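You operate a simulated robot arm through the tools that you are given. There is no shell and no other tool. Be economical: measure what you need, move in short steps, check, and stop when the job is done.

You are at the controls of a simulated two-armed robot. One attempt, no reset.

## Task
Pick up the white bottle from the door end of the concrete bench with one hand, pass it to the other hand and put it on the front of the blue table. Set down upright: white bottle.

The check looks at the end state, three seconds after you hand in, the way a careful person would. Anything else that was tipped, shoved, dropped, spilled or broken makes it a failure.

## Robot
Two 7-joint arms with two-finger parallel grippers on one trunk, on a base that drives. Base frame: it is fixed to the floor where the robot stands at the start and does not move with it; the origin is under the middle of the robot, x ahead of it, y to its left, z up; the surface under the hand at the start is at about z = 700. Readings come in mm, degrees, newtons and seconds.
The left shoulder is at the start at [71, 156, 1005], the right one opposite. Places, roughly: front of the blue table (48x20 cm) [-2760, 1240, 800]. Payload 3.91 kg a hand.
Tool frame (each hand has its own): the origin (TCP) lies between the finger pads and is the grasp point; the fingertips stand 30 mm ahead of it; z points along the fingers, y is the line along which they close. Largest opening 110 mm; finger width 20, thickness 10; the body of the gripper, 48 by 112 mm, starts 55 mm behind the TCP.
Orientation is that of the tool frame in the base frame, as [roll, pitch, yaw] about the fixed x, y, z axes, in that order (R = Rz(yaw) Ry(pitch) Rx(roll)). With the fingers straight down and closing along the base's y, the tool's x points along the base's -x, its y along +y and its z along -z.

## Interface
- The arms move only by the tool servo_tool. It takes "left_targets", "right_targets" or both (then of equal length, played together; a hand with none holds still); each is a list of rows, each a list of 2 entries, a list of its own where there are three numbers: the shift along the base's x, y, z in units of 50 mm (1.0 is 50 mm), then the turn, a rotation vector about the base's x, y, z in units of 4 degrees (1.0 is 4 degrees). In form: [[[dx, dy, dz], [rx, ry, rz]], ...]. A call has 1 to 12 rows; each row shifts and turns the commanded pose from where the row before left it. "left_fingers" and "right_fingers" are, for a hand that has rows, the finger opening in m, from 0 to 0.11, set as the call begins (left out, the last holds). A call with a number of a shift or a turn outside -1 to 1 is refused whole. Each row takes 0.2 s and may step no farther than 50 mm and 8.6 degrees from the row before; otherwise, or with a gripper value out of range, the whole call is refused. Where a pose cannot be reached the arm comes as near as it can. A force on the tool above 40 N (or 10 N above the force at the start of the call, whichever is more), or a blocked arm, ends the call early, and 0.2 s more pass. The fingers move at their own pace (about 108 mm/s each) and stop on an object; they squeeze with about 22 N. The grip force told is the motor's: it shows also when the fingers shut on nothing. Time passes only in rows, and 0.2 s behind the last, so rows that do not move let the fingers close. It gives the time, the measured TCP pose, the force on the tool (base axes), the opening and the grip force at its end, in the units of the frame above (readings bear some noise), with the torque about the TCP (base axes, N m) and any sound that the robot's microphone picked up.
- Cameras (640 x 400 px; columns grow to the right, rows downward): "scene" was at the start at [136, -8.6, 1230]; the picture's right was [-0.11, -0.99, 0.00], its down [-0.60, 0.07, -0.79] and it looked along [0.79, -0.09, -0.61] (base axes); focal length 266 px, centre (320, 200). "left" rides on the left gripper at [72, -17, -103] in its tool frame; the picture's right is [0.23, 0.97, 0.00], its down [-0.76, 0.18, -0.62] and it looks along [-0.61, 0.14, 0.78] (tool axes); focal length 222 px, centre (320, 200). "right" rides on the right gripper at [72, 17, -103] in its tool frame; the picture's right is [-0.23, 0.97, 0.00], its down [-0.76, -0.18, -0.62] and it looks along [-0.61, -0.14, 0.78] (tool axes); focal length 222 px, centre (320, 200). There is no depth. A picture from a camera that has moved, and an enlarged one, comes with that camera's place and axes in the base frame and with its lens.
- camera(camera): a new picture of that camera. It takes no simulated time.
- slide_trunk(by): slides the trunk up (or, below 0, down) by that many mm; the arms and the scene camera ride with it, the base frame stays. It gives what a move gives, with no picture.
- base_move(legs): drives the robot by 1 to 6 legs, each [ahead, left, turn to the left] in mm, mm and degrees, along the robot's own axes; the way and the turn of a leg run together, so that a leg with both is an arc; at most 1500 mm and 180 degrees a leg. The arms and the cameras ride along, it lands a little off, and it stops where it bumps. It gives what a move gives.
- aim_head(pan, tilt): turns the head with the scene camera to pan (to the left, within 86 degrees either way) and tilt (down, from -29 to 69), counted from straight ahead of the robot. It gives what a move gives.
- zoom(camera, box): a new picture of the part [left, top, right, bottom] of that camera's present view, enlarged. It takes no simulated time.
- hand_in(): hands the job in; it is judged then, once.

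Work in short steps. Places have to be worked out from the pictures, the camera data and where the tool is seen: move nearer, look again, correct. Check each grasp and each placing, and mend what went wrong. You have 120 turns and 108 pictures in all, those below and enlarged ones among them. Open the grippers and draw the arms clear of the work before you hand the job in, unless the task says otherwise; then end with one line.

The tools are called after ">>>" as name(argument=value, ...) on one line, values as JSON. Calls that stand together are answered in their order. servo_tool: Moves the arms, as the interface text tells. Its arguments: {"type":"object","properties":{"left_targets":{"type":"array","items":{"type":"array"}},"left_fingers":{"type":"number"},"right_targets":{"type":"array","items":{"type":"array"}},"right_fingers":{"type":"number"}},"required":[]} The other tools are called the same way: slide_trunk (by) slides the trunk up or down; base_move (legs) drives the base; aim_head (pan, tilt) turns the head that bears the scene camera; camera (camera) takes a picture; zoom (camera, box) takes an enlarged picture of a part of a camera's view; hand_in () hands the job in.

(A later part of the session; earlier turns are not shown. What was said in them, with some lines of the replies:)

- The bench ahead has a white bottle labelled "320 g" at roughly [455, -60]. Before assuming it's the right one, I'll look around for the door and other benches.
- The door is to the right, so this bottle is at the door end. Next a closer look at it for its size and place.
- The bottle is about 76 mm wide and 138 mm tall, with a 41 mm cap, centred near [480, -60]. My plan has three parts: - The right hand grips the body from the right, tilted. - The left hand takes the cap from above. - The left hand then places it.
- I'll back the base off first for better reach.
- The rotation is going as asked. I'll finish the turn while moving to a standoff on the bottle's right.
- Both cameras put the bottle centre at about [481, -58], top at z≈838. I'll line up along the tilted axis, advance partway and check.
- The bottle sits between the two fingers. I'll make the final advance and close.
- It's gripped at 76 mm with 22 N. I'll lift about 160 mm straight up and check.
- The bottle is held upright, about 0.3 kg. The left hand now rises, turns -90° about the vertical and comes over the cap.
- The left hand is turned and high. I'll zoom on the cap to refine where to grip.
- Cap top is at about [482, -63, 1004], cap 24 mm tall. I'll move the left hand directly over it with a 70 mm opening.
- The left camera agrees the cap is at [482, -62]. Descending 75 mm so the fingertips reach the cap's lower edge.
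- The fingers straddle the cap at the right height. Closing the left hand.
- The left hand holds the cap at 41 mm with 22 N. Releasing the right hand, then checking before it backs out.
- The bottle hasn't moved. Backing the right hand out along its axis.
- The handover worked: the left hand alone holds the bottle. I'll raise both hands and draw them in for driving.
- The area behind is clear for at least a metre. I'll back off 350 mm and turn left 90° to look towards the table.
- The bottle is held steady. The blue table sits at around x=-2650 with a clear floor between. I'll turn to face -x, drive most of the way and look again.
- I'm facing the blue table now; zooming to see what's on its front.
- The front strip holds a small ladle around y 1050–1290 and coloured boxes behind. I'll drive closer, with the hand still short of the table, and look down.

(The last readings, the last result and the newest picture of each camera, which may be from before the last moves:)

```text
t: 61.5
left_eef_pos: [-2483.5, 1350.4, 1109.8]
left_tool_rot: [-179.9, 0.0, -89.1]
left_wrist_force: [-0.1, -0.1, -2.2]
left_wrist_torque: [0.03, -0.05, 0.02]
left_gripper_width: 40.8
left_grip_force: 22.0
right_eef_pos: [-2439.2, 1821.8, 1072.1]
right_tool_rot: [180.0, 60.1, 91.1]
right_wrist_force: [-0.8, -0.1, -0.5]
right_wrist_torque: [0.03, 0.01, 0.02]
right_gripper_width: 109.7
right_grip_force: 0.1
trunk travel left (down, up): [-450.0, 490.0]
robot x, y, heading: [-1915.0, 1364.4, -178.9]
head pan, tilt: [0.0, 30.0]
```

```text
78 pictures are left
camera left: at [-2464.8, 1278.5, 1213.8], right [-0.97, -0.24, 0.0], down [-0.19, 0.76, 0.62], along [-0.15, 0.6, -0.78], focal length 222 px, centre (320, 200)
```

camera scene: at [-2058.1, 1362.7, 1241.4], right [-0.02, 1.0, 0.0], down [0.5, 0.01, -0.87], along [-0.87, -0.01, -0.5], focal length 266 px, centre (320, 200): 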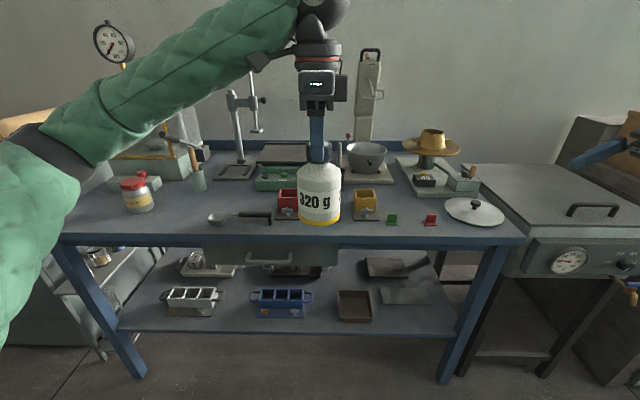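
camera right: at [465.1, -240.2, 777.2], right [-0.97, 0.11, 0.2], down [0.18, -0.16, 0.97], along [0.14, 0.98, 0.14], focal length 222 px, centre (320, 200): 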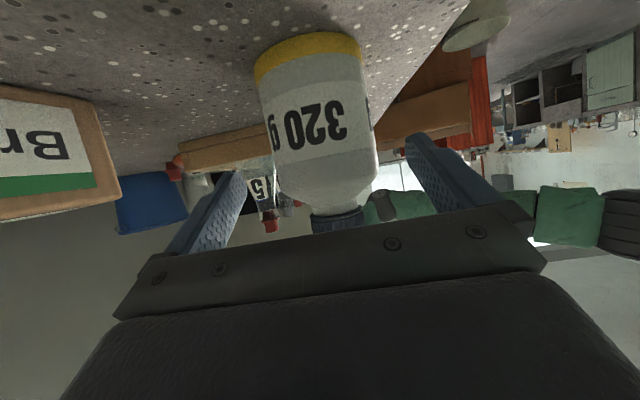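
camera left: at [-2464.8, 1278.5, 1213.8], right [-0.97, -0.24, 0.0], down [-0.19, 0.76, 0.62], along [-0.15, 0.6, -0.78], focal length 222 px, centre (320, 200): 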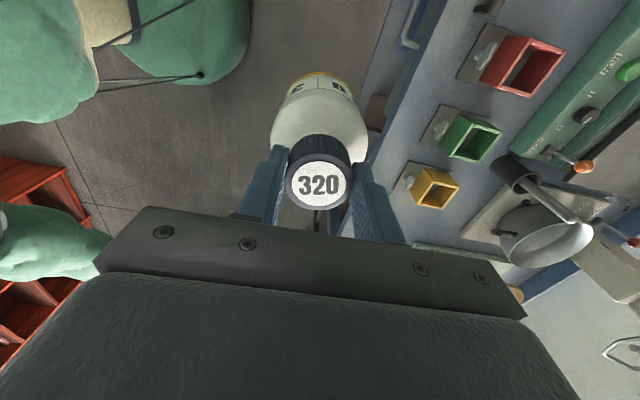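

The boxes leave only a narrow strip at the front edge. The space behind the ladle, near y≈1080, looks free, so I'll zoom in there.

>>> zoom(camera="scene", box=[110, 140, 310, 260])

>>> zoom(camera="scene", box=[260, 140, 460, 260])

```text
3.20 times, centred on (210, 200) of scene
camera zoom: at [-2058.1, 1362.7, 1241.4], right [-0.02, 1.0, 0.0], down [0.5, 0.01, -0.87], along [-0.87, -0.01, -0.5], focal length 852 px, centre (672, 200)
```

zoom: 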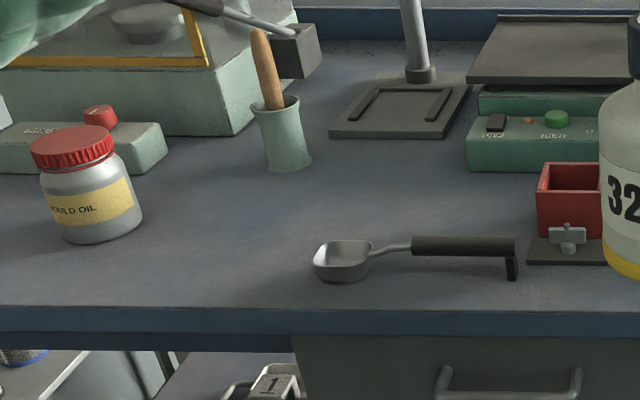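

```text
3.20 times, centred on (360, 200) of scene
camera zoom: at [-2058.1, 1362.7, 1241.4], right [-0.02, 1.0, 0.0], down [0.5, 0.01, -0.87], along [-0.87, -0.01, -0.5], focal length 852 px, centre (192, 200)
```

zoom: 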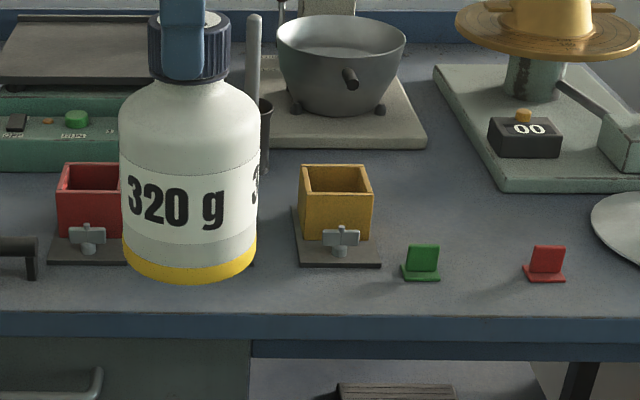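

There's a free patch behind the ladle, centred about [-2812, 1085], with 20–40 mm or more clear all round. I'll drive 200 mm closer so the left hand reaches it comfortably.

>>> base_move(legs=[[200, 0, 0]])

>>> aim_head(pan=20, tilt=40)

>>> camera(camera="scene")

```text
t: 63.0
left_eef_pos: [-2680.0, 1344.7, 1108.6]
left_tool_rot: [-179.9, 0.0, -88.8]
left_wrist_force: [-0.8, -0.7, -2.8]
left_wrist_torque: [-0.03, -0.01, 0.0]
left_gripper_width: 40.7
left_grip_force: 22.0
right_eef_pos: [-2636.6, 1815.9, 1071.0]
right_tool_rot: [179.8, 60.0, 91.2]
right_wrist_force: [-0.1, 0.0, -0.4]
right_wrist_torque: [-0.03, -0.03, 0.02]
right_gripper_width: 110.2
right_grip_force: 0.1
trunk travel left (down, up): [-450.0, 490.0]
robot x, y, heading: [-2113.1, 1360.3, -178.6]
head pan, tilt: [0.0, 30.0]
```

```text
t: 63.9
left_eef_pos: [-2679.4, 1344.1, 1107.9]
left_tool_rot: [-179.9, 0.0, -88.9]
left_wrist_force: [-1.1, 0.1, -3.2]
left_wrist_torque: [-0.01, 0.01, -0.01]
left_gripper_width: 40.8
left_grip_force: 21.4
right_eef_pos: [-2635.3, 1814.7, 1072.5]
right_tool_rot: [-179.9, 60.1, 91.3]
right_wrist_force: [-0.1, 0.4, -0.3]
right_wrist_torque: [-0.01, 0.02, -0.01]
right_gripper_width: 110.0
right_grip_force: 0.1
trunk travel left (down, up): [-450.0, 490.0]
robot x, y, heading: [-2113.6, 1361.5, -179.1]
head pan, tilt: [20.0, 40.0]
```

```text
75 pictures are left
camera scene: at [-2241.9, 1329.8, 1226.0], right [-0.36, 0.93, 0.0], down [0.6, 0.23, -0.77], along [-0.71, -0.28, -0.64], focal length 266 px, centre (320, 200)
```

scene: 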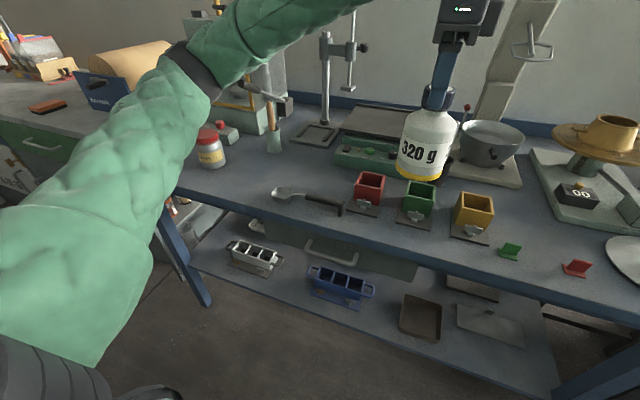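

The patch projects to pixel (312,175) here, between ladle and press, and it's empty. Moving the bottle above [-2810, 1075].

>>> servo_tool(left_targets=[[[-0.3, -0.9, 0], [0, 0, 0]], [[-0.4, -0.9, 0], [0, 0, 0]], [[-0.45, -0.9, 0], [0, 0, 0]], [[-0.45, -0.9, 0], [0, 0, 0]], [[-0.5, -0.9, 0], [0, 0, 0]], [[-0.5, -0.88, 0], [0, 0, 0]], [[0, 0, 0], [0, 0, 0]]])

>>> camera(camera="scene")

>>> camera(camera="left")

```text
refused: row 3 steps farther than a row can; nothing moved
```

```text
74 pictures are left
camera scene: at [-2241.9, 1329.8, 1226.0], right [-0.36, 0.93, 0.0], down [0.6, 0.23, -0.77], along [-0.71, -0.28, -0.64], focal length 266 px, centre (320, 200)
```

scene: 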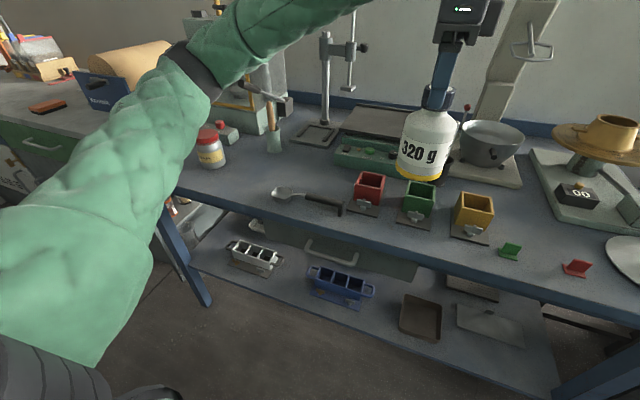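

```text
73 pictures are left
camera left: at [-2659.5, 1273.1, 1213.6], right [-0.97, -0.25, 0.0], down [-0.19, 0.76, 0.62], along [-0.15, 0.6, -0.78], focal length 222 px, centre (320, 200)
```

left: 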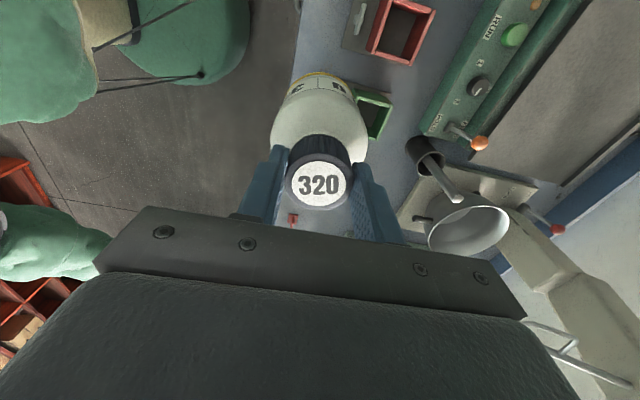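

That was refused because one row stepped too far. I'll use smaller rows, 33 mm each.

>>> servo_tool(left_targets=[[[-0.29, -0.598, 0], [0, 0, 0]], [[-0.29, -0.598, 0], [0, 0, 0]], [[-0.29, -0.598, 0], [0, 0, 0]], [[-0.29, -0.598, 0], [0, 0, 0]], [[-0.29, -0.598, 0], [0, 0, 0]], [[-0.29, -0.598, 0], [0, 0, 0]], [[-0.29, -0.598, 0], [0, 0, 0]], [[-0.29, -0.598, 0], [0, 0, 0]], [[-0.29, -0.598, 0], [0, 0, 0]], [[0, 0, 0], [0, 0, 0]]])

>>> camera(camera="scene")

>>> camera(camera="left")

```text
t: 66.1
left_eef_pos: [-2810.4, 1074.2, 1108.6]
left_tool_rot: [-179.9, 0.0, -88.8]
left_wrist_force: [0.2, 0.4, -4.0]
left_wrist_torque: [-0.02, -0.01, -0.01]
left_gripper_width: 40.8
left_grip_force: 22.2
right_eef_pos: [-2635.2, 1815.3, 1072.8]
right_tool_rot: [-180.0, 60.0, 91.3]
right_wrist_force: [0.0, 1.1, 0.5]
right_wrist_torque: [0.02, 0.01, 0.01]
right_gripper_width: 110.3
right_grip_force: 0.0
trunk travel left (down, up): [-450.0, 490.0]
robot x, y, heading: [-2114.7, 1359.0, -178.8]
head pan, tilt: [20.0, 40.0]
```

```text
72 pictures are left
camera scene: at [-2241.6, 1329.9, 1226.0], right [-0.36, 0.93, 0.0], down [0.6, 0.23, -0.77], along [-0.71, -0.28, -0.64], focal length 266 px, centre (320, 200)
```

scene: 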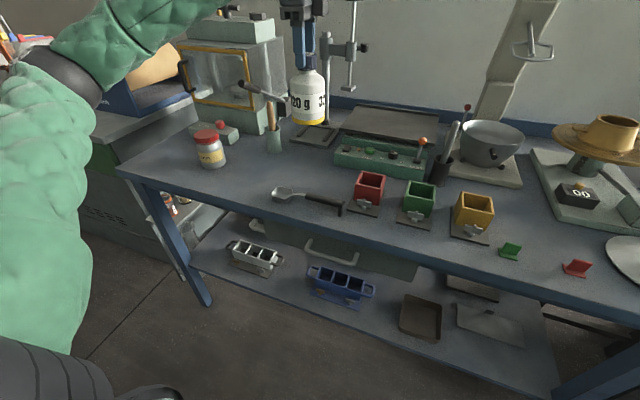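

```text
71 pictures are left
camera left: at [-2790.7, 1003.8, 1213.6], right [-0.97, -0.25, 0.0], down [-0.19, 0.76, 0.62], along [-0.15, 0.6, -0.78], focal length 222 px, centre (320, 200)
```

left: 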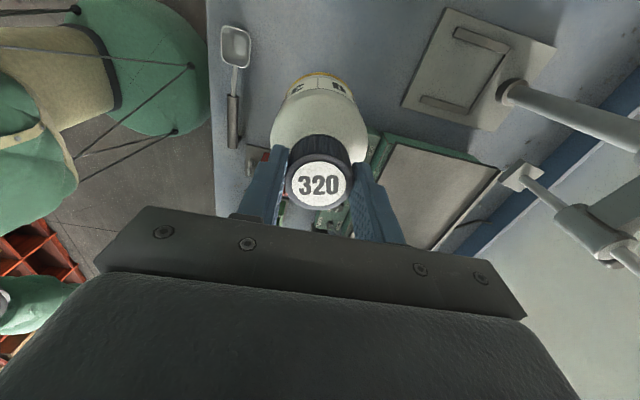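

Everything around is clear. Lowering 130 mm, then a check.

>>> servo_tool(left_targets=[[[0.1, 0, -0.4], [0, 0, 0]], [[0.06, 0, -0.45], [0, 0, 0]], [[0, 0, -0.45], [0, 0, 0]], [[0, 0, -0.45], [0, 0, 0]], [[0, 0, -0.45], [0, 0, 0]], [[0, 0, -0.4], [0, 0, 0]], [[0, 0, 0], [0, 0, 0]]])

>>> zoom(camera="scene", box=[240, 80, 400, 220])

```text
t: 67.7
left_eef_pos: [-2801.0, 1076.2, 979.1]
left_tool_rot: [-180.0, 0.0, -88.7]
left_wrist_force: [-0.2, -0.2, -3.6]
left_wrist_torque: [0.02, 0.01, -0.01]
left_gripper_width: 41.0
left_grip_force: 21.4
right_eef_pos: [-2636.1, 1815.3, 1072.1]
right_tool_rot: [179.9, 60.1, 91.3]
right_wrist_force: [0.7, 0.5, -0.4]
right_wrist_torque: [-0.03, 0.02, -0.02]
right_gripper_width: 109.7
right_grip_force: 0.0
trunk travel left (down, up): [-450.0, 490.0]
robot x, y, heading: [-2109.1, 1360.6, -178.6]
head pan, tilt: [20.0, 40.0]
```

```text
2.86 times, centred on (320, 150) of scene
camera zoom: at [-2241.5, 1329.7, 1226.1], right [-0.36, 0.93, 0.0], down [0.6, 0.23, -0.77], along [-0.71, -0.28, -0.64], focal length 761 px, centre (320, 343)
```

zoom: 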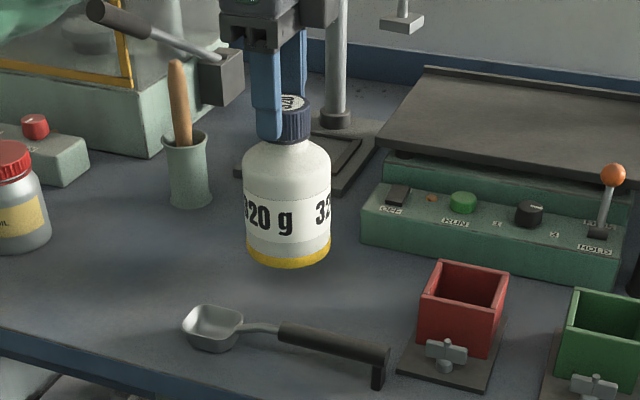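

The bottle is upright about 30 mm above the table. Lowering slowly and watching for the load to lift off the wrist.

>>> servo_tool(left_targets=[[[0, 0, -0.1], [0, 0, 0]], [[0, 0, -0.1], [0, 0, 0]], [[0, 0, -0.1], [0, 0, 0]], [[0, 0, -0.1], [0, 0, 0]], [[0, 0, -0.1], [0, 0, 0]], [[0, 0, 0], [0, 0, 0]]])

>>> zoom(camera="scene", box=[240, 80, 400, 220])

```text
t: 69.1
left_eef_pos: [-2802.2, 1075.9, 954.2]
left_tool_rot: [-179.9, 0.0, -88.7]
left_wrist_force: [0.4, -0.9, -2.4]
left_wrist_torque: [0.02, 0.03, 0.01]
left_gripper_width: 40.7
left_grip_force: 21.7
right_eef_pos: [-2635.0, 1815.4, 1072.2]
right_tool_rot: [179.9, 60.1, 91.3]
right_wrist_force: [-0.4, -0.6, 0.1]
right_wrist_torque: [-0.02, -0.02, 0.0]
right_gripper_width: 109.7
right_grip_force: 0.1
trunk travel left (down, up): [-450.0, 490.0]
robot x, y, heading: [-2110.8, 1360.3, -178.8]
head pan, tilt: [20.0, 40.0]
```

```text
2.86 times, centred on (320, 150) of scene
camera zoom: at [-2241.6, 1329.5, 1226.0], right [-0.36, 0.93, 0.0], down [0.6, 0.23, -0.77], along [-0.71, -0.28, -0.64], focal length 761 px, centre (320, 343)
```

zoom: 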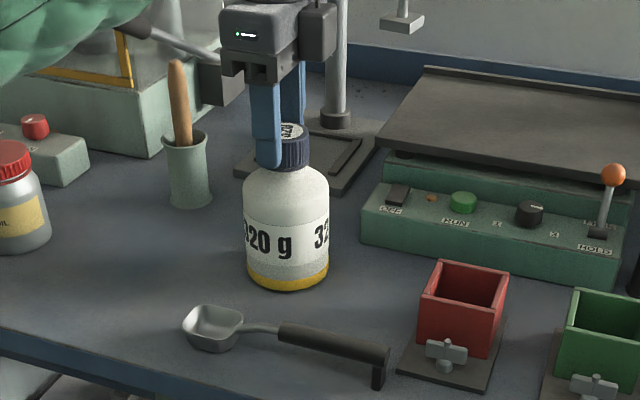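

Still carrying its weight and only a few mm to go, so I'll use 1.5 mm steps.

>>> servo_tool(left_targets=[[[0, 0, -0.03], [0, 0, 0]], [[0, 0, -0.03], [0, 0, 0]], [[0, 0, 0], [0, 0, 0]]])

>>> servo_tool(left_targets=[[[0, 0, -0.02], [0, 0, 0]], [[0, 0, -0.02], [0, 0, 0]], [[0, 0, 0], [0, 0, 0]]])

```text
t: 69.9
left_eef_pos: [-2800.8, 1075.2, 950.8]
left_tool_rot: [-179.9, 0.0, -88.9]
left_wrist_force: [-0.3, -0.7, -3.3]
left_wrist_torque: [-0.03, 0.03, 0.02]
left_gripper_width: 41.1
left_grip_force: 22.1
right_eef_pos: [-2635.5, 1815.7, 1072.3]
right_tool_rot: [-180.0, 60.2, 91.4]
right_wrist_force: [-0.1, 0.2, -0.2]
right_wrist_torque: [-0.01, 0.01, 0.03]
right_gripper_width: 109.9
right_grip_force: 0.1
trunk travel left (down, up): [-450.0, 490.0]
robot x, y, heading: [-2112.6, 1359.9, -178.9]
head pan, tilt: [20.0, 40.0]
```

```text
t: 70.7
left_eef_pos: [-2800.7, 1074.3, 948.1]
left_tool_rot: [-179.9, 0.0, -88.7]
left_wrist_force: [0.2, -0.2, -4.0]
left_wrist_torque: [-0.03, 0.02, 0.0]
left_gripper_width: 40.9
left_grip_force: 21.5
right_eef_pos: [-2636.0, 1815.7, 1071.5]
right_tool_rot: [-180.0, 60.1, 91.2]
right_wrist_force: [-0.1, -0.4, 0.7]
right_wrist_torque: [0.03, -0.02, 0.01]
right_gripper_width: 110.2
right_grip_force: 0.0
trunk travel left (down, up): [-450.0, 490.0]
robot x, y, heading: [-2108.3, 1358.7, -178.5]
head pan, tilt: [20.0, 40.0]
```

No contact yet. Continuing down in small steps.

>>> servo_tool(left_targets=[[[0, 0, -0.02], [0, 0, 0]], [[0, 0, -0.02], [0, 0, 0]], [[0, 0, 0], [0, 0, 0]]])

>>> zoom(camera="scene", box=[270, 110, 350, 200])

```text
t: 71.5
left_eef_pos: [-2800.5, 1075.2, 946.9]
left_tool_rot: [-180.0, 0.1, -88.6]
left_wrist_force: [-3.0, -3.9, 10.7]
left_wrist_torque: [-0.31, 0.11, -0.05]
left_gripper_width: 41.0
left_grip_force: 22.2
right_eef_pos: [-2635.4, 1814.7, 1073.0]
right_tool_rot: [-180.0, 60.1, 91.5]
right_wrist_force: [0.3, 0.3, -0.3]
right_wrist_torque: [0.02, 0.02, 0.04]
right_gripper_width: 109.8
right_grip_force: 0.0
trunk travel left (down, up): [-450.0, 490.0]
robot x, y, heading: [-2112.1, 1360.2, -179.0]
head pan, tilt: [20.0, 40.0]
```

```text
4.44 times, centred on (310, 155) of scene
camera zoom: at [-2241.1, 1329.6, 1226.3], right [-0.36, 0.93, 0.0], down [0.6, 0.23, -0.77], along [-0.71, -0.28, -0.64], focal length 1184 px, centre (364, 400)
```

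zoom: 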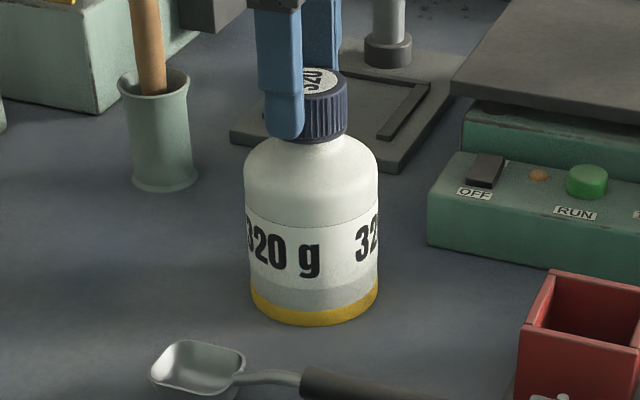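

There's contact: the vertical force swung to +10.7 N and the bottle sits upright on the table. I'll ease up 0.5 mm to unload, then open to 75 mm.

>>> servo_tool(left_targets=[[[0, 0, 0.012], [0, 0, 0]], [[0, 0, 0], [0, 0, 0]]])

>>> servo_tool(left_targets=[[[0, 0, 0], [0, 0, 0]], [[0, 0, 0], [0, 0, 0]], [[0, 0, 0], [0, 0, 0]]], left_fingers=0.075)

>>> zoom(camera="scene", box=[240, 80, 400, 220])

```text
t: 72.1
left_eef_pos: [-2800.6, 1074.1, 947.7]
left_tool_rot: [-179.8, 0.0, -88.8]
left_wrist_force: [-6.1, -3.2, 16.7]
left_wrist_torque: [-0.14, 0.22, 0.01]
left_gripper_width: 40.8
left_grip_force: 22.0
right_eef_pos: [-2634.3, 1815.5, 1072.6]
right_tool_rot: [-179.9, 60.0, 91.4]
right_wrist_force: [-0.1, -0.2, 0.6]
right_wrist_torque: [-0.01, 0.03, 0.05]
right_gripper_width: 110.1
right_grip_force: 0.0
trunk travel left (down, up): [-450.0, 490.0]
robot x, y, heading: [-2109.7, 1362.1, -179.1]
head pan, tilt: [20.0, 40.0]
```

```text
t: 72.9
left_eef_pos: [-2801.2, 1076.2, 946.8]
left_tool_rot: [-180.0, 0.0, -88.7]
left_wrist_force: [0.6, 0.3, -0.3]
left_wrist_torque: [-0.01, -0.01, -0.01]
left_gripper_width: 74.9
left_grip_force: 0.0
right_eef_pos: [-2635.1, 1815.7, 1071.7]
right_tool_rot: [-180.0, 60.0, 91.4]
right_wrist_force: [0.5, -0.6, -0.6]
right_wrist_torque: [0.02, 0.0, 0.03]
right_gripper_width: 109.9
right_grip_force: 0.0
trunk travel left (down, up): [-450.0, 490.0]
robot x, y, heading: [-2110.5, 1359.1, -178.6]
head pan, tilt: [20.0, 40.0]
```

```text
2.86 times, centred on (320, 150) of scene
camera zoom: at [-2241.3, 1329.7, 1226.0], right [-0.36, 0.93, 0.0], down [0.6, 0.23, -0.77], along [-0.71, -0.28, -0.64], focal length 761 px, centre (320, 343)
```

zoom: 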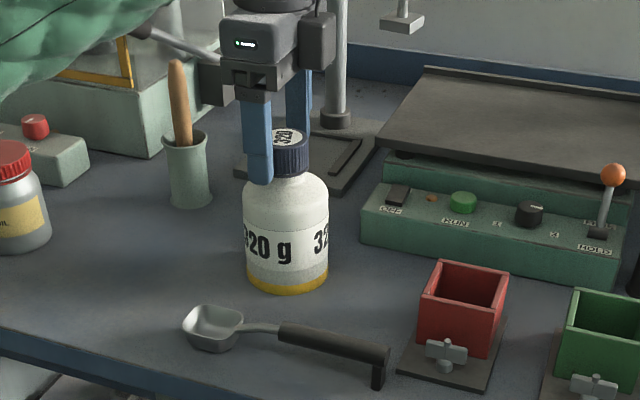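

The bottle is released and standing. Raising the left hand straight up, then drawing it back towards the robot.

>>> servo_tool(left_targets=[[[0, 0, 0.3], [0, 0, 0]], [[0, 0, 0.4], [0, 0, 0]], [[0, 0, 0.6], [0, 0, 0]], [[0, 0, 0.7], [0, 0, 0]], [[0, 0, 0.7], [0, 0, 0]], [[0, 0, 0.7], [0, 0, 0]], [[0.6, 0, 0.2], [0, 0, 0]], [[0.7, 0, 0], [0, 0, 0]], [[0.7, 0, 0], [0, 0, 0]], [[0.7, 0, 0], [0, 0, 0]], [[0, 0, 0], [0, 0, 0]]])

>>> base_move(legs=[[-300, 0, 0]])

>>> camera(camera="scene")

```text
t: 75.3
left_eef_pos: [-2666.9, 1076.6, 1128.6]
left_tool_rot: [-179.8, -0.1, -88.8]
left_wrist_force: [-0.2, -0.5, 0.1]
left_wrist_torque: [0.01, -0.01, 0.02]
left_gripper_width: 75.0
left_grip_force: 0.1
right_eef_pos: [-2635.1, 1816.3, 1071.4]
right_tool_rot: [180.0, 60.1, 91.4]
right_wrist_force: [-0.1, 0.1, -0.6]
right_wrist_torque: [0.04, 0.0, 0.0]
right_gripper_width: 109.9
right_grip_force: 0.0
trunk travel left (down, up): [-450.0, 490.0]
robot x, y, heading: [-2113.8, 1362.3, -178.6]
head pan, tilt: [20.0, 40.0]
```

```text
t: 77.3
left_eef_pos: [-2362.1, 1084.0, 1130.3]
left_tool_rot: [180.0, 0.0, -88.8]
left_wrist_force: [0.2, 0.0, 0.2]
left_wrist_torque: [-0.01, 0.03, -0.02]
left_gripper_width: 74.9
left_grip_force: 0.1
right_eef_pos: [-2328.7, 1823.1, 1073.6]
right_tool_rot: [-179.8, 60.0, 91.3]
right_wrist_force: [0.7, -0.6, -0.1]
right_wrist_torque: [0.0, 0.03, -0.06]
right_gripper_width: 109.9
right_grip_force: 0.1
trunk travel left (down, up): [-450.0, 490.0]
robot x, y, heading: [-1807.1, 1366.0, -179.0]
head pan, tilt: [20.0, 40.0]
```

```text
66 pictures are left
camera scene: at [-1936.1, 1335.8, 1226.2], right [-0.36, 0.93, 0.0], down [0.6, 0.23, -0.77], along [-0.72, -0.27, -0.64], focal length 266 px, centre (320, 200)
```

scene: 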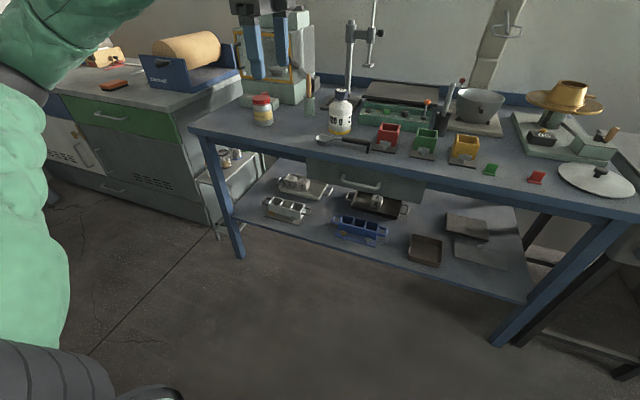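

The bottle stands upright at about [-2801, 1075], inside the front region. Nothing else was disturbed, and both hands are open and clear.

>>> hand_in()

```text
The job is handed in.
```

I handed the job in: the right hand picked the white bottle off the bench, passed it to the left in the air, and the left set it upright on the front of the blue table. Nothing else was disturbed.
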